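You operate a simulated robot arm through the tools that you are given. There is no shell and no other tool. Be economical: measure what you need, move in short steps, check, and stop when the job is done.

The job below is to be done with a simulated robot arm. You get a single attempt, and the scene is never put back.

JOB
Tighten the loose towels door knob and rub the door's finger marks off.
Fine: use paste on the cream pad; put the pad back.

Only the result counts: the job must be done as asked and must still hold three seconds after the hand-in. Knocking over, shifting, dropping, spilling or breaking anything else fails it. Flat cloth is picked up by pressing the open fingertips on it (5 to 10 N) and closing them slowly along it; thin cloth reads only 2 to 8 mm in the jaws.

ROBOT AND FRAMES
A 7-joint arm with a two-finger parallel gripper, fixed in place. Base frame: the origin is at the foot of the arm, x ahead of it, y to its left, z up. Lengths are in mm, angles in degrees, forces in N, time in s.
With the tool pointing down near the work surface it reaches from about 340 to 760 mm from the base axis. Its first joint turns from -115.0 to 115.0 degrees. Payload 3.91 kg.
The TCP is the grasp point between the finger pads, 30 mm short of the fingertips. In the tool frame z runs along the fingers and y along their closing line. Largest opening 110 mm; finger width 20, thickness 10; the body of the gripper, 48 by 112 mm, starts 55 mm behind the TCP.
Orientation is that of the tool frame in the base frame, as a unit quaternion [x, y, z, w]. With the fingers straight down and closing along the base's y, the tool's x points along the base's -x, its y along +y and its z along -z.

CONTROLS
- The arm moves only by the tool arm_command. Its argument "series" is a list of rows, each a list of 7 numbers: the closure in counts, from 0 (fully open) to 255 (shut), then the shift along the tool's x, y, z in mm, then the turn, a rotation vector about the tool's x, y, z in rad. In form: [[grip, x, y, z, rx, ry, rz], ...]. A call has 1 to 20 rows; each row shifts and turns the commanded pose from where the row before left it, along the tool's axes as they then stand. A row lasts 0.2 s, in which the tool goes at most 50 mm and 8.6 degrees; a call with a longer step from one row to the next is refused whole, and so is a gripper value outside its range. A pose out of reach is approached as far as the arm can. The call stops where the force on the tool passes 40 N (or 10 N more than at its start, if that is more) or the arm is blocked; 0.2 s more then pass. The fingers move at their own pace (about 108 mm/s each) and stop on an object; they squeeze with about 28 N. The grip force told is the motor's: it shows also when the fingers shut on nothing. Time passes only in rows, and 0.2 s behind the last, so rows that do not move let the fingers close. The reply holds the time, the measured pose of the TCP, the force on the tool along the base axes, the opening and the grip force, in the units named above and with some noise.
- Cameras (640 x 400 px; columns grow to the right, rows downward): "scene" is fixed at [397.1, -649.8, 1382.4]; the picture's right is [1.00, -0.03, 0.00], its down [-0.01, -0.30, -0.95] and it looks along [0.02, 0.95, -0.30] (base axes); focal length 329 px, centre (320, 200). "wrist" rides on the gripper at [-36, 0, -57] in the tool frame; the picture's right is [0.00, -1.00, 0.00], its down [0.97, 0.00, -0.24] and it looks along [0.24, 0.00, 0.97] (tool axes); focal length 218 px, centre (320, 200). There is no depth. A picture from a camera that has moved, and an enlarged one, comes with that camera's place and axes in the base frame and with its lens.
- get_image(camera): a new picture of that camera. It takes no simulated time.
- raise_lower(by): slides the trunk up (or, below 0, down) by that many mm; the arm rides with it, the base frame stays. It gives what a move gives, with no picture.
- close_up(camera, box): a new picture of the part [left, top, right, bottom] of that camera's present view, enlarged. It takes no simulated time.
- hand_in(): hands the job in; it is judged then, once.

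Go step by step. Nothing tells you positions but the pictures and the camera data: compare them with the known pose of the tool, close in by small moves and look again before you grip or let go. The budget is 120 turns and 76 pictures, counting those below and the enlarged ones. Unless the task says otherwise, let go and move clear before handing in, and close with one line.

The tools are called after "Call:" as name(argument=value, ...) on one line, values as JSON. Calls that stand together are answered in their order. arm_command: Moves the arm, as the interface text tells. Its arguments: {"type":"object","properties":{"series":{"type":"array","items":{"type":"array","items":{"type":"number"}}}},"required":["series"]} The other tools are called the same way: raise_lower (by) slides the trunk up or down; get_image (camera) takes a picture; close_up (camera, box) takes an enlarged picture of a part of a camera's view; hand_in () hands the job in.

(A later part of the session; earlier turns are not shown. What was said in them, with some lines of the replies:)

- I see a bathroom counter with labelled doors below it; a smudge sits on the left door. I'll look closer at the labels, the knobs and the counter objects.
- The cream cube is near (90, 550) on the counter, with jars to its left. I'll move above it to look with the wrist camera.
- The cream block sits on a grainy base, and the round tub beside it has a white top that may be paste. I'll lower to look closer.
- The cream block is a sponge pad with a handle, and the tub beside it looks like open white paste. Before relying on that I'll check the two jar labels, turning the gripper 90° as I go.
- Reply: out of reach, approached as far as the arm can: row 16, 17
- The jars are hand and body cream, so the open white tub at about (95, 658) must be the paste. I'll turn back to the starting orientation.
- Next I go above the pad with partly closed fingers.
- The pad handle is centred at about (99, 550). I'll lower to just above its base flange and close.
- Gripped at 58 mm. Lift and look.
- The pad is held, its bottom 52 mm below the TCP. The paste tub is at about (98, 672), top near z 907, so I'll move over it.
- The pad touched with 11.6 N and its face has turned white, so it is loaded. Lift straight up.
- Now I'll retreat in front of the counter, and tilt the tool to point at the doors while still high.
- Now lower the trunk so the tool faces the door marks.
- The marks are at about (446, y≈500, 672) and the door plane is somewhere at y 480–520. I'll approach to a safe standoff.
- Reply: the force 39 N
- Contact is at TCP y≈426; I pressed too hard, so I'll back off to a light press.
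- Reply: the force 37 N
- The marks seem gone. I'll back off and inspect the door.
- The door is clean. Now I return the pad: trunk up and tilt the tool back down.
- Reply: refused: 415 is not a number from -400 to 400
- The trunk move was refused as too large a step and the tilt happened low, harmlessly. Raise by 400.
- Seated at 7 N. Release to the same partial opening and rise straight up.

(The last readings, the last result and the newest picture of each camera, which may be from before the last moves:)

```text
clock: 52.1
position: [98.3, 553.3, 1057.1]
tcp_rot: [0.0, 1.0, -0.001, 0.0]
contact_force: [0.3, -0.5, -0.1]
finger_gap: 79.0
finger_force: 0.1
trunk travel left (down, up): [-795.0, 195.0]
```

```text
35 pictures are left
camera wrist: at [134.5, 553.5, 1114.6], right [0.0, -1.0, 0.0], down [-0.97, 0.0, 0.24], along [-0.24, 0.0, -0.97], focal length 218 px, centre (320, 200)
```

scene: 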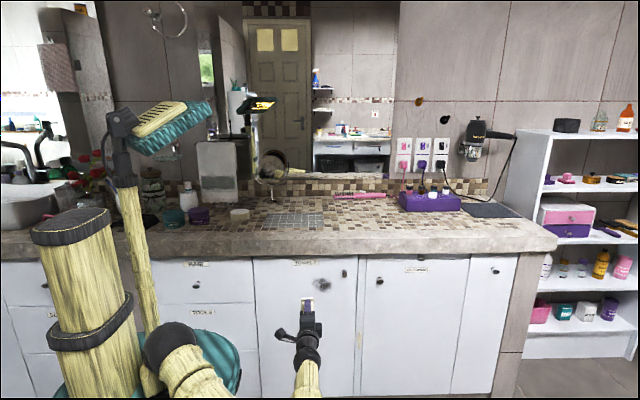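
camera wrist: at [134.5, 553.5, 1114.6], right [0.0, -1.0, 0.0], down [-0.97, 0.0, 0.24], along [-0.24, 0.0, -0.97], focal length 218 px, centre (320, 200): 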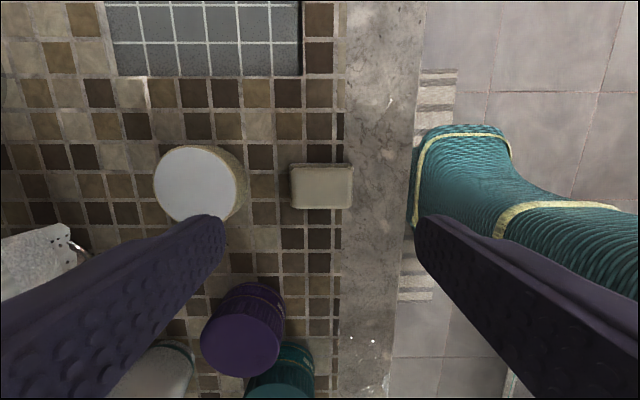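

The pad is back. Now I look at the knobs closely, to compare the loose one with the tight ones.

Call:
close_up(camera="scene", box=[330, 260, 400, 300])

Call:
close_up(camera="scene", box=[330, 262, 360, 282])

Call:
arm_command(series=[[72, -24, -22, 0, 0, 0, 0], [72, -24, -22, 0, 0, 0, 0], [72, -24, -22, 0, 0, 0, 0], [72, -24, -22, 0, 0, 0, 0], [72, -24, -22, 0, 0, 0, 0], [72, -24, -22, 0, 0, 0, 0], [72, -24, -22, 0, 0, 0, 0], [72, -24, -22, 0, 0, 0, 0], [72, -24, -22, 0, 0, 0, 0], [72, -24, -22, 0, 0, 0, 0], [72, -24, -22, 0, 0, 0, 0], [72, -24, -22, 0, 0, 0, 0], [72, 0, 0, 0, 0, 0, 0]])

Call:
arm_command(series=[[72, 0, 0, 0, -0.1428, 0, 0], [72, 0, 0, 0, -0.1428, 0, 0], [72, 0, 0, 0, -0.1428, 0, 0], [72, 0, 0, 0, -0.1428, 0, 0], [72, 0, 0, 0, -0.1428, 0, 0], [72, 0, 0, 0, -0.1428, 0, 0], [72, 0, 0, 0, -0.1428, 0, 0], [72, 0, 0, 0, -0.1428, 0, 0], [72, 0, 0, 0, -0.1428, 0, 0], [72, 0, 0, 0, -0.1428, 0, 0], [72, 0, 0, 0, -0.1428, 0, 0], [72, 0, 0, 0, 0, 0, 0]])

Call:
raise_lower(by=-320)

```text
9.14 times, centred on (365, 280) of scene
camera zoom: at [397.1, -649.8, 1382.4], right [1.0, -0.03, 0.0], down [-0.01, -0.3, -0.95], along [0.02, 0.95, -0.3], focal length 3011 px, centre (-91, -531)
```

zoom: 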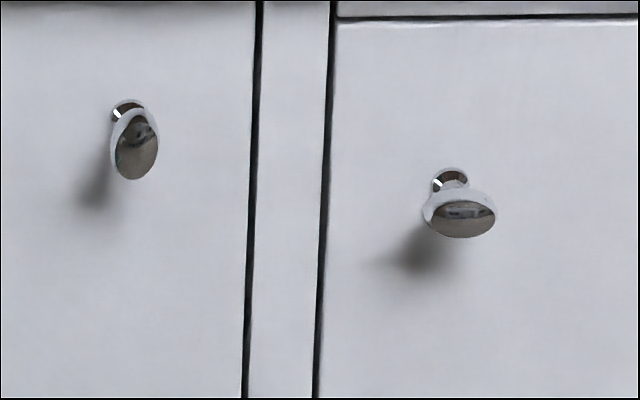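

```text
16.00 times, centred on (345, 272) of scene
camera zoom: at [397.1, -649.8, 1382.4], right [1.0, -0.03, 0.0], down [-0.01, -0.3, -0.95], along [0.02, 0.95, -0.3], focal length 5269 px, centre (-80, -952)
```

zoom: 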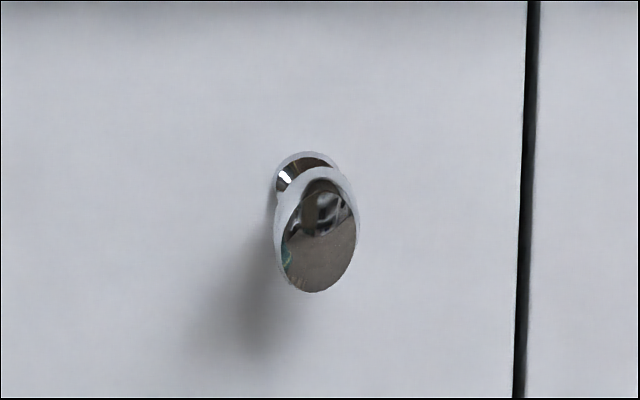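

```text
clock: 54.9
position: [383.6, 287.7, 1054.9]
tcp_rot: [0.0, 1.0, -0.001, 0.0]
contact_force: [0.1, 1.0, 1.1]
finger_gap: 79.1
finger_force: 0.0
trunk travel left (down, up): [-795.0, 195.0]
```

```text
clock: 57.5
position: [386.4, 287.3, 1054.7]
tcp_rot: [0.0, 0.707, 0.707, 0.001]
contact_force: [-0.7, -0.3, -0.2]
finger_gap: 78.9
finger_force: 0.1
trunk travel left (down, up): [-795.0, 195.0]
```

```text
clock: 60.7
position: [385.5, 288.4, 733.3]
tcp_rot: [0.0, 0.707, 0.707, 0.0]
contact_force: [-0.2, 0.6, 0.0]
finger_gap: 78.9
finger_force: 0.0
trunk travel left (down, up): [-475.0, 515.0]
```

The knob heads are oval; tight ones lie horizontal while the loose one stands near vertical. I'll line up with its axis at (524, 737) and pre-turn about −78° so there is room for the clockwise turn.

Call:
arm_command(series=[[72, -35, 1, 0, 0, 0, 0], [72, -35, 1, 0, 0, 0, 0], [72, -35, 1, 0, 0, 0, 0], [72, -34, 1, 0, 0, 0, 0], [72, 0, 0, 0, 0, 0, -0.1361], [72, 0, 0, 0, 0, 0, -0.1361], [72, 0, 0, 0, 0, 0, -0.1361], [72, 0, 0, 0, 0, 0, -0.1361], [72, 0, 0, 0, 0, 0, -0.1361], [72, 0, 0, 0, 0, 0, -0.1361], [72, 0, 0, 0, 0, 0, -0.1361], [72, 0, 0, 0, 0, 0, -0.1361], [72, 0, 0, 0, 0, 0, -0.1361], [72, 0, 0, 0, 0, 0, -0.1361], [72, 0, 0, 0, 0, 0, 0]])

Call:
get_image(camera="wrist")

Call:
get_image(camera="scene")

```text
clock: 63.9
position: [524.8, 286.5, 740.8]
tcp_rot: [-0.447, 0.55, 0.547, 0.446]
contact_force: [-0.8, -0.3, 0.0]
finger_gap: 78.9
finger_force: 0.0
trunk travel left (down, up): [-475.0, 515.0]
```

```text
32 pictures are left
camera wrist: at [532.8, 230.5, 774.7], right [0.98, 0.0, -0.2], down [-0.2, -0.24, -0.95], along [-0.05, 0.97, -0.24], focal length 218 px, centre (320, 200)
```

wrist: 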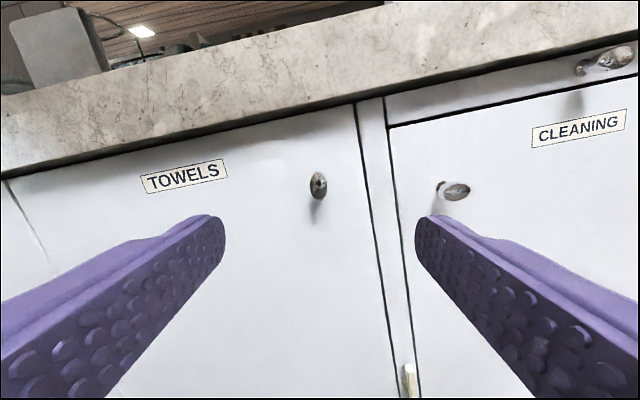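

```text
31 pictures are left
```

scene: 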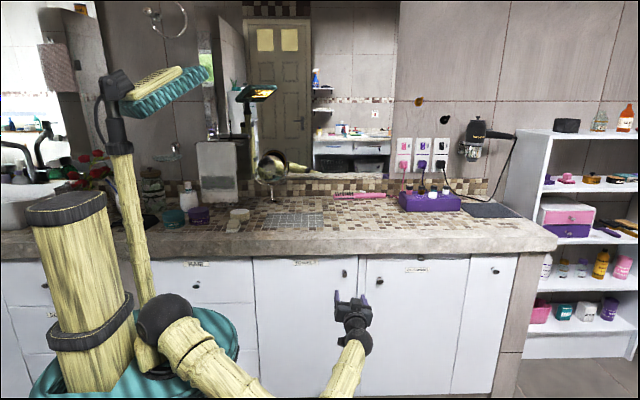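

Call:
close_up(camera="wrist", box=[280, 150, 360, 230])

```text
5.00 times, centred on (320, 190) of wrist
camera zoom: at [532.8, 230.5, 774.7], right [0.98, 0.0, -0.2], down [-0.2, -0.24, -0.95], along [-0.05, 0.97, -0.24], focal length 1091 px, centre (320, 250)
```

zoom: 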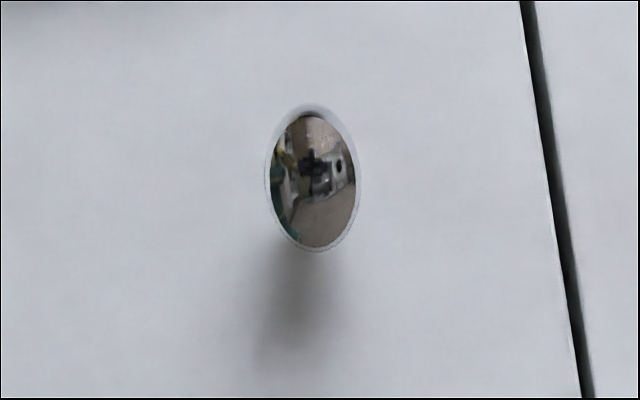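

The oval is 30×19 mm, centre (523, 452, 735.5), 4° clockwise of vertical. I'll adjust by −8°, narrow the jaws and approach.

Call:
arm_command(series=[[140, 4, 1, 0, 0, 0, -0.13], [140, 0, 0, 35, 0, 0, 0], [140, 0, 0, 35, 0, 0, 0], [140, 0, 0, 30, 0, 0, 0], [140, 0, 0, 0, 0, 0, 0]])

Call:
get_image(camera="wrist")

```text
clock: 65.1
position: [524.8, 390.3, 737.0]
tcp_rot: [-0.479, 0.52, 0.52, 0.48]
contact_force: [0.1, -0.3, -0.1]
finger_gap: 49.3
finger_force: 0.1
trunk travel left (down, up): [-475.0, 515.0]
```

```text
29 pictures are left
camera wrist: at [527.6, 333.4, 773.1], right [1.0, 0.0, -0.08], down [-0.08, -0.24, -0.97], along [-0.02, 0.97, -0.24], focal length 218 px, centre (320, 200)
```

wrist: 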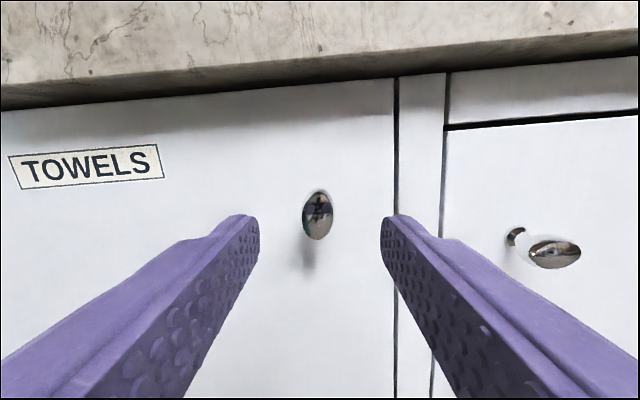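

Call:
arm_command(series=[[140, 1.5, 1, 20, 0, 0, 0], [140, 0, 0, 15, 0, 0, 0], [140, 0, 0, 10, 0, 0, 0], [140, 0, 0, 0, 0, 0, 0]])

Call:
get_image(camera="wrist")

Call:
close_up(camera="scene", box=[310, 250, 390, 300])

```text
clock: 66.1
position: [521.9, 431.7, 734.9]
tcp_rot: [-0.48, 0.52, 0.519, 0.48]
contact_force: [-0.7, 1.1, -1.1]
finger_gap: 49.7
finger_force: 0.1
trunk travel left (down, up): [-475.0, 515.0]
```

```text
28 pictures are left
camera wrist: at [525.7, 375.4, 770.2], right [1.0, 0.0, -0.08], down [-0.08, -0.24, -0.97], along [-0.02, 0.97, -0.24], focal length 218 px, centre (320, 200)
```

wrist: 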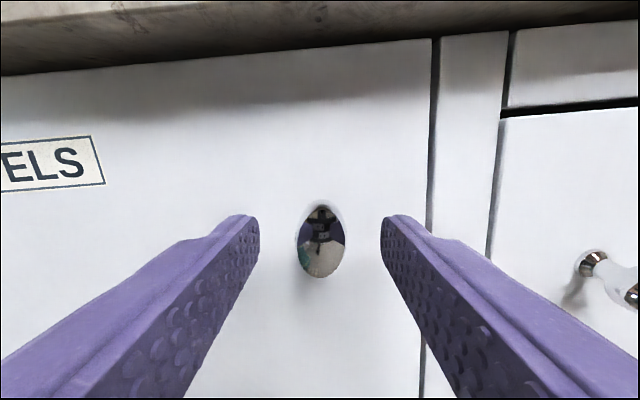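

```text
8.00 times, centred on (350, 275) of scene
camera zoom: at [397.1, -649.8, 1382.4], right [1.0, -0.03, 0.0], down [-0.01, -0.3, -0.95], along [0.02, 0.95, -0.3], focal length 2635 px, centre (80, -400)
```

zoom: 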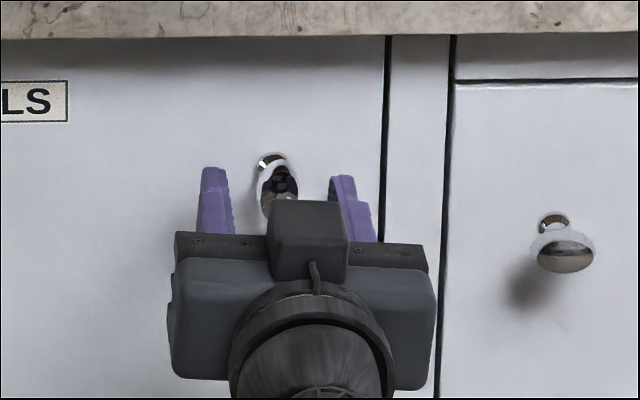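

Centred. Go 4 mm deeper and close slowly.

Call:
arm_command(series=[[140, 0, 0, 4, 0, 0, 0], [160, 0, 0, 0, 0, 0, 0], [175, 0, 0, 0, 0, 0, 0], [190, 0, 0, 0, 0, 0, 0], [205, 0, 0, 0, 0, 0, 0], [220, 0, 0, 0, 0, 0, 0], [230, 0, 0, 0, 0, 0, 0], [240, 0, 0, 0, 0, 0, 0]])

Call:
get_image(camera="wrist")

```text
clock: 67.9
position: [522.0, 435.5, 734.5]
tcp_rot: [-0.479, 0.52, 0.52, 0.48]
contact_force: [5.5, 0.0, 0.3]
finger_gap: 21.1
finger_force: 45.5
trunk travel left (down, up): [-475.0, 515.0]
```

```text
26 pictures are left
camera wrist: at [526.0, 378.2, 769.8], right [1.0, 0.0, -0.08], down [-0.08, -0.24, -0.97], along [-0.02, 0.97, -0.24], focal length 218 px, centre (320, 200)
```

wrist: 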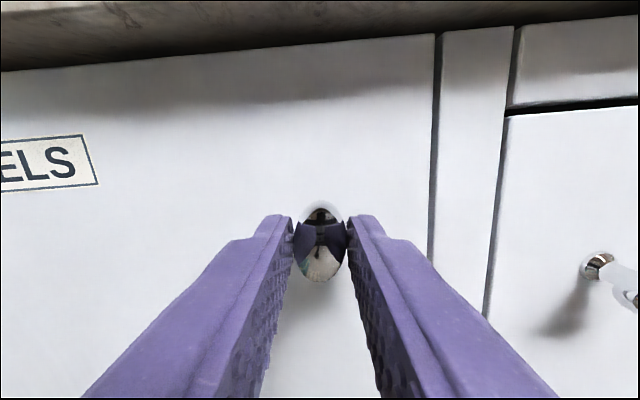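

Gripped the knob (21 mm). Turn clockwise in steps and check.

Call:
arm_command(series=[[240, 0, -0.7, 0, 0, 0, 0], [240, 0, 0, 0, 0, 0, 0.1], [240, 0, 0, 0, 0, 0, 0.1], [240, 0, 0, 0, 0, 0, 0.1], [240, 0, 0, 0, 0, 0, 0.1], [240, 0, 0, 0, 0, 0, 0]])

Call:
get_image(camera="wrist")

```text
clock: 69.3
position: [522.6, 435.5, 734.6]
tcp_rot: [-0.366, 0.604, 0.605, 0.367]
contact_force: [-4.0, -13.4, 10.7]
finger_gap: 21.0
finger_force: 45.6
trunk travel left (down, up): [-475.0, 515.0]
```

```text
25 pictures are left
camera wrist: at [539.6, 378.5, 765.7], right [0.89, 0.0, -0.46], down [-0.45, -0.24, -0.86], along [-0.11, 0.97, -0.21], focal length 218 px, centre (320, 200)
```

wrist: 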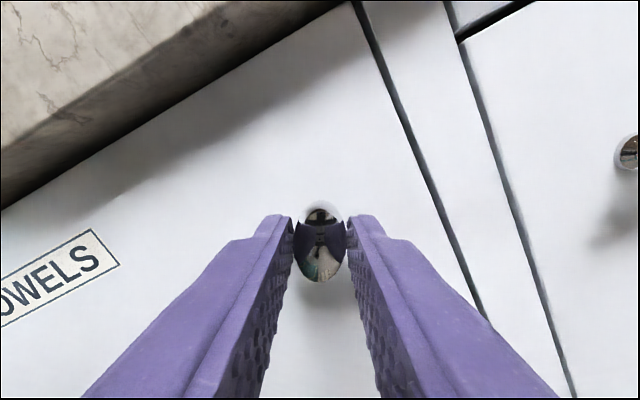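

Call:
arm_command(series=[[240, 0, 0, 0, 0, 0, 0.1], [240, 0, 0, 0, 0, 0, 0.1], [240, 0, 0, 0, 0, 0, 0]])

Call:
close_up(camera="wrist", box=[260, 180, 380, 300])

```text
clock: 70.1
position: [522.1, 434.2, 735.6]
tcp_rot: [-0.305, 0.638, 0.639, 0.305]
contact_force: [-2.2, -9.6, 7.0]
finger_gap: 21.0
finger_force: 44.9
trunk travel left (down, up): [-475.0, 515.0]
```

```text
3.33 times, centred on (320, 240) of wrist
camera zoom: at [545.4, 378.5, 762.0], right [0.78, 0.0, -0.63], down [-0.61, -0.24, -0.75], along [-0.15, 0.97, -0.19], focal length 728 px, centre (320, 67)
```

zoom: 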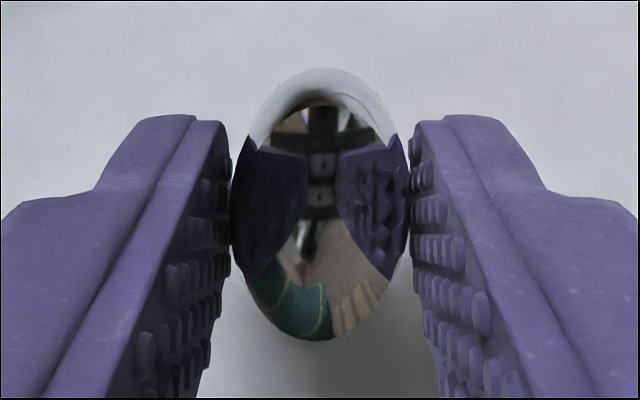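

No growing axial force and the knob follows the fingers. Continue turning.

Call:
arm_command(series=[[240, 0, 0, 0, 0, 0, 0.1], [240, 0, 0, 0, 0, 0, 0.1], [240, 0, 0, 0, 0, 0, 0.1], [240, 0, 0, 0, 0, 0, 0.1], [240, 0, 0, 0, 0, 0, 0]])

Call:
close_up(camera="wrist", box=[260, 180, 380, 300])

```text
clock: 71.3
position: [521.6, 435.1, 735.2]
tcp_rot: [-0.171, 0.686, 0.686, 0.172]
contact_force: [-2.5, -8.6, 11.2]
finger_gap: 21.5
finger_force: 45.3
trunk travel left (down, up): [-475.0, 515.0]
```

```text
3.33 times, centred on (320, 240) of wrist
camera zoom: at [554.3, 378.6, 751.2], right [0.47, 0.0, -0.88], down [-0.86, -0.24, -0.46], along [-0.21, 0.97, -0.11], focal length 728 px, centre (320, 67)
```

zoom: 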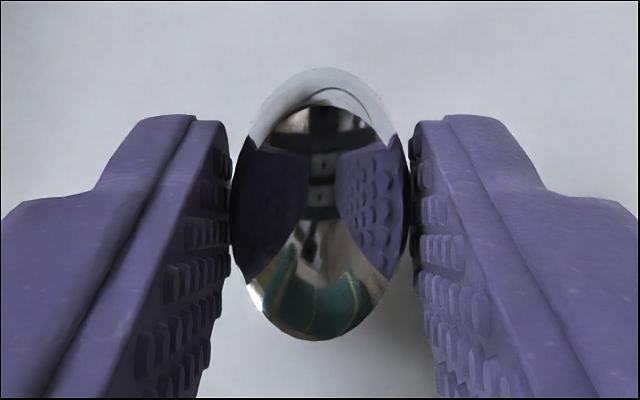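

Call:
arm_command(series=[[240, 0, 0, 0, 0, 0, 0.1], [240, 0, 0, 0, 0, 0, 0.1], [240, 0, 0, 0, 0, 0, 0.1], [240, 0, 0, 0, 0, 0, 0.1], [240, 0, 0, 0, 0, 0, 0]])

Call:
close_up(camera="wrist", box=[260, 180, 380, 300])

```text
clock: 72.5
position: [523.7, 435.4, 735.0]
tcp_rot: [-0.032, 0.707, 0.706, 0.031]
contact_force: [-3.7, -13.2, 8.6]
finger_gap: 21.0
finger_force: 45.0
trunk travel left (down, up): [-475.0, 515.0]
```

```text
3.33 times, centred on (320, 240) of wrist
camera zoom: at [558.4, 378.7, 737.9], right [0.09, 0.0, -1.0], down [-0.97, -0.24, -0.09], along [-0.24, 0.97, -0.02], focal length 728 px, centre (320, 67)
```

zoom: 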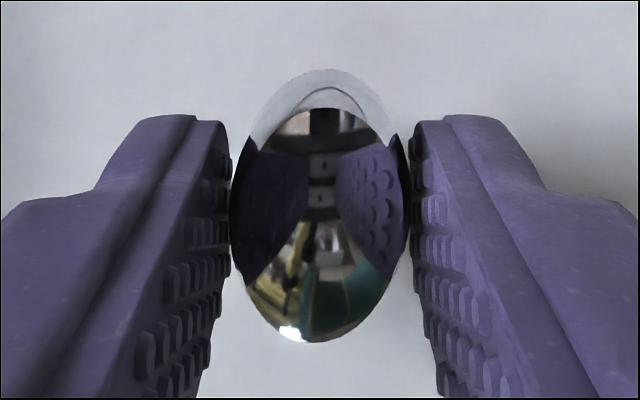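

Call:
arm_command(series=[[240, 0, 0, 0, 0, 0, 0.1], [240, 0, 0, 0, 0, 0, 0.1], [240, 0, 0, 0, 0, 0, 0]])

Call:
close_up(camera="wrist", box=[260, 180, 380, 300])

Call:
close_up(camera="scene", box=[310, 250, 390, 300])

```text
clock: 73.3
position: [523.8, 435.6, 734.2]
tcp_rot: [0.039, 0.705, 0.707, -0.038]
contact_force: [-0.5, -8.2, 13.5]
finger_gap: 21.3
finger_force: 45.0
trunk travel left (down, up): [-475.0, 515.0]
```

```text
3.33 times, centred on (320, 240) of wrist
camera zoom: at [558.7, 379.3, 730.8], right [-0.11, 0.0, -0.99], down [-0.97, -0.24, 0.11], along [-0.24, 0.97, 0.03], focal length 728 px, centre (320, 67)
```

zoom: 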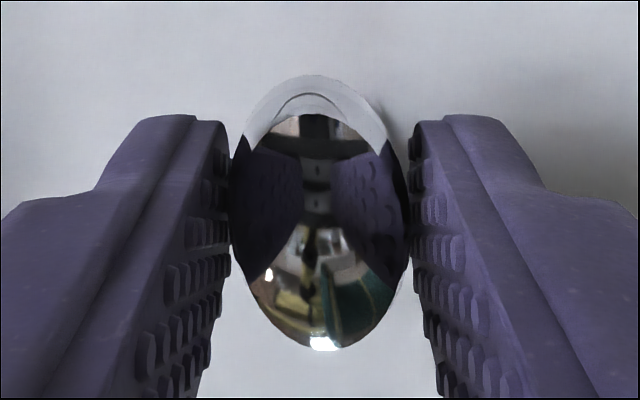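

```text
8.00 times, centred on (350, 275) of scene
camera zoom: at [397.1, -649.8, 1382.4], right [1.0, -0.03, 0.0], down [-0.01, -0.3, -0.95], along [0.02, 0.95, -0.3], focal length 2635 px, centre (80, -400)
```

zoom: 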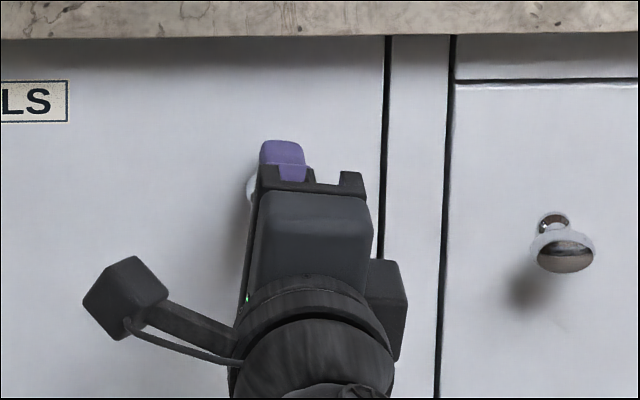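

The knob now seems to lag the fingers, hinting it has come up tight near horizontal. One more small turn to confirm.

Call:
arm_command(series=[[240, 0, 0, 0, 0, 0, 0.07], [240, 0, 0, 0, 0, 0, 0.07], [240, 0, 0, 0, 0, 0, 0]])

Call:
close_up(camera="wrist", box=[260, 180, 380, 300])

```text
clock: 74.1
position: [521.3, 436.8, 735.3]
tcp_rot: [0.087, 0.7, 0.704, -0.088]
contact_force: [-2.1, -6.7, 16.8]
finger_gap: 21.8
finger_force: 44.8
trunk travel left (down, up): [-475.0, 515.0]
```

```text
3.33 times, centred on (320, 240) of wrist
camera zoom: at [557.4, 379.6, 726.0], right [-0.25, 0.0, -0.97], down [-0.94, -0.24, 0.24], along [-0.23, 0.97, 0.06], focal length 728 px, centre (320, 67)
```

zoom: 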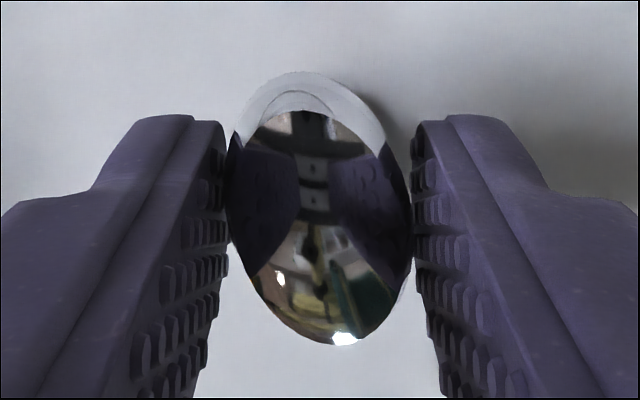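

The knob has stopped while the fingers turn on, so it is tight. Release straight, back away and check.

Call:
arm_command(series=[[200, 0, 0, 0, 0, 0, 0], [150, 0, 0, 0, 0, 0, 0], [130, 0, 0, 0, 0, 0, 0], [130, 0, 0, -15, 0, 0, 0], [130, 0, 0, -35, 0, 0, 0], [130, 0, 0, -45, 0, 0, 0], [130, 0, 0, -45, 0, 0, 0], [130, 0, 0, 0, 0, 0, 0]])

Call:
get_image(camera="wrist")

Call:
close_up(camera="scene", box=[310, 250, 390, 300])

```text
clock: 75.9
position: [522.4, 291.2, 736.2]
tcp_rot: [0.087, 0.702, 0.702, -0.088]
contact_force: [1.3, -0.1, -0.4]
finger_gap: 53.6
finger_force: 0.0
trunk travel left (down, up): [-475.0, 515.0]
```

```text
18 pictures are left
camera wrist: at [557.5, 234.7, 727.0], right [-0.25, 0.0, -0.97], down [-0.94, -0.24, 0.24], along [-0.23, 0.97, 0.06], focal length 218 px, centre (320, 200)
```

wrist: 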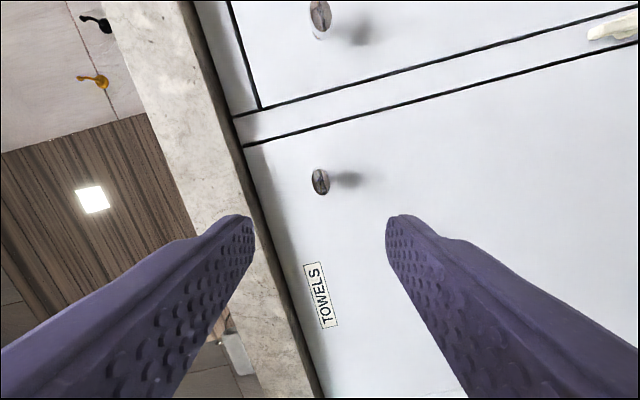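

```text
8.00 times, centred on (350, 275) of scene
camera zoom: at [397.1, -649.8, 1382.4], right [1.0, -0.03, 0.0], down [-0.01, -0.3, -0.95], along [0.02, 0.95, -0.3], focal length 2635 px, centre (80, -400)
```

zoom: 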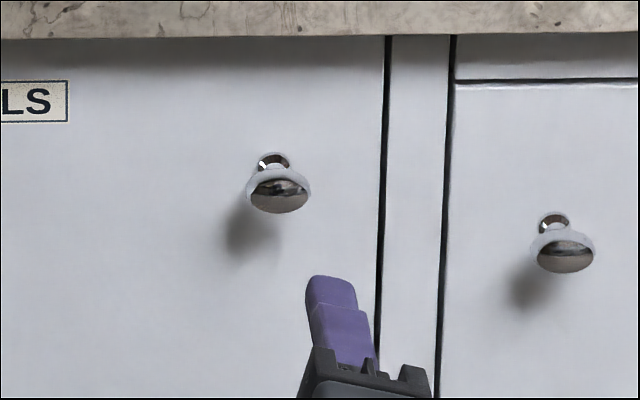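

The knob now matches the tight ones. Final check of the door and the counter.

Call:
close_up(camera="scene", box=[250, 250, 360, 320])

Call:
close_up(camera="scene", box=[160, 180, 290, 260])

```text
5.71 times, centred on (305, 285) of scene
camera zoom: at [397.1, -649.8, 1382.4], right [1.0, -0.03, 0.0], down [-0.01, -0.3, -0.95], along [0.02, 0.95, -0.3], focal length 1882 px, centre (406, -286)
```

zoom: 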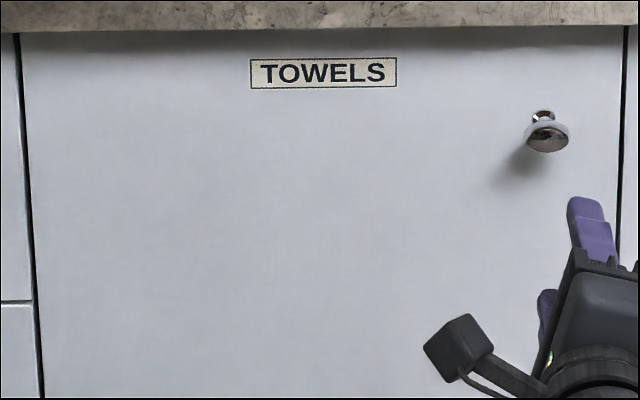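

```text
4.92 times, centred on (225, 220) of scene
camera zoom: at [397.1, -649.8, 1382.4], right [1.0, -0.03, 0.0], down [-0.01, -0.3, -0.95], along [0.02, 0.95, -0.3], focal length 1621 px, centre (788, 102)
```

zoom: 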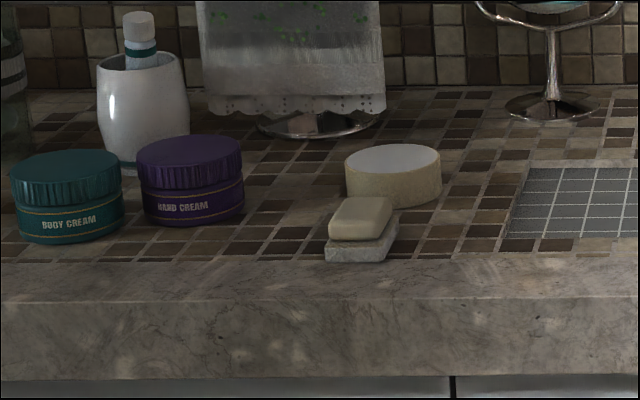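

The door is clean, the knob sits tight and horizontal, the pad is back in its place and the arm is clear. I'm handing in.

Call:
hand_in()

```text
The job is handed in.
```

I tightened the towels door knob, rubbed the finger marks off with paste on the cream pad, and put the pad back where it was.
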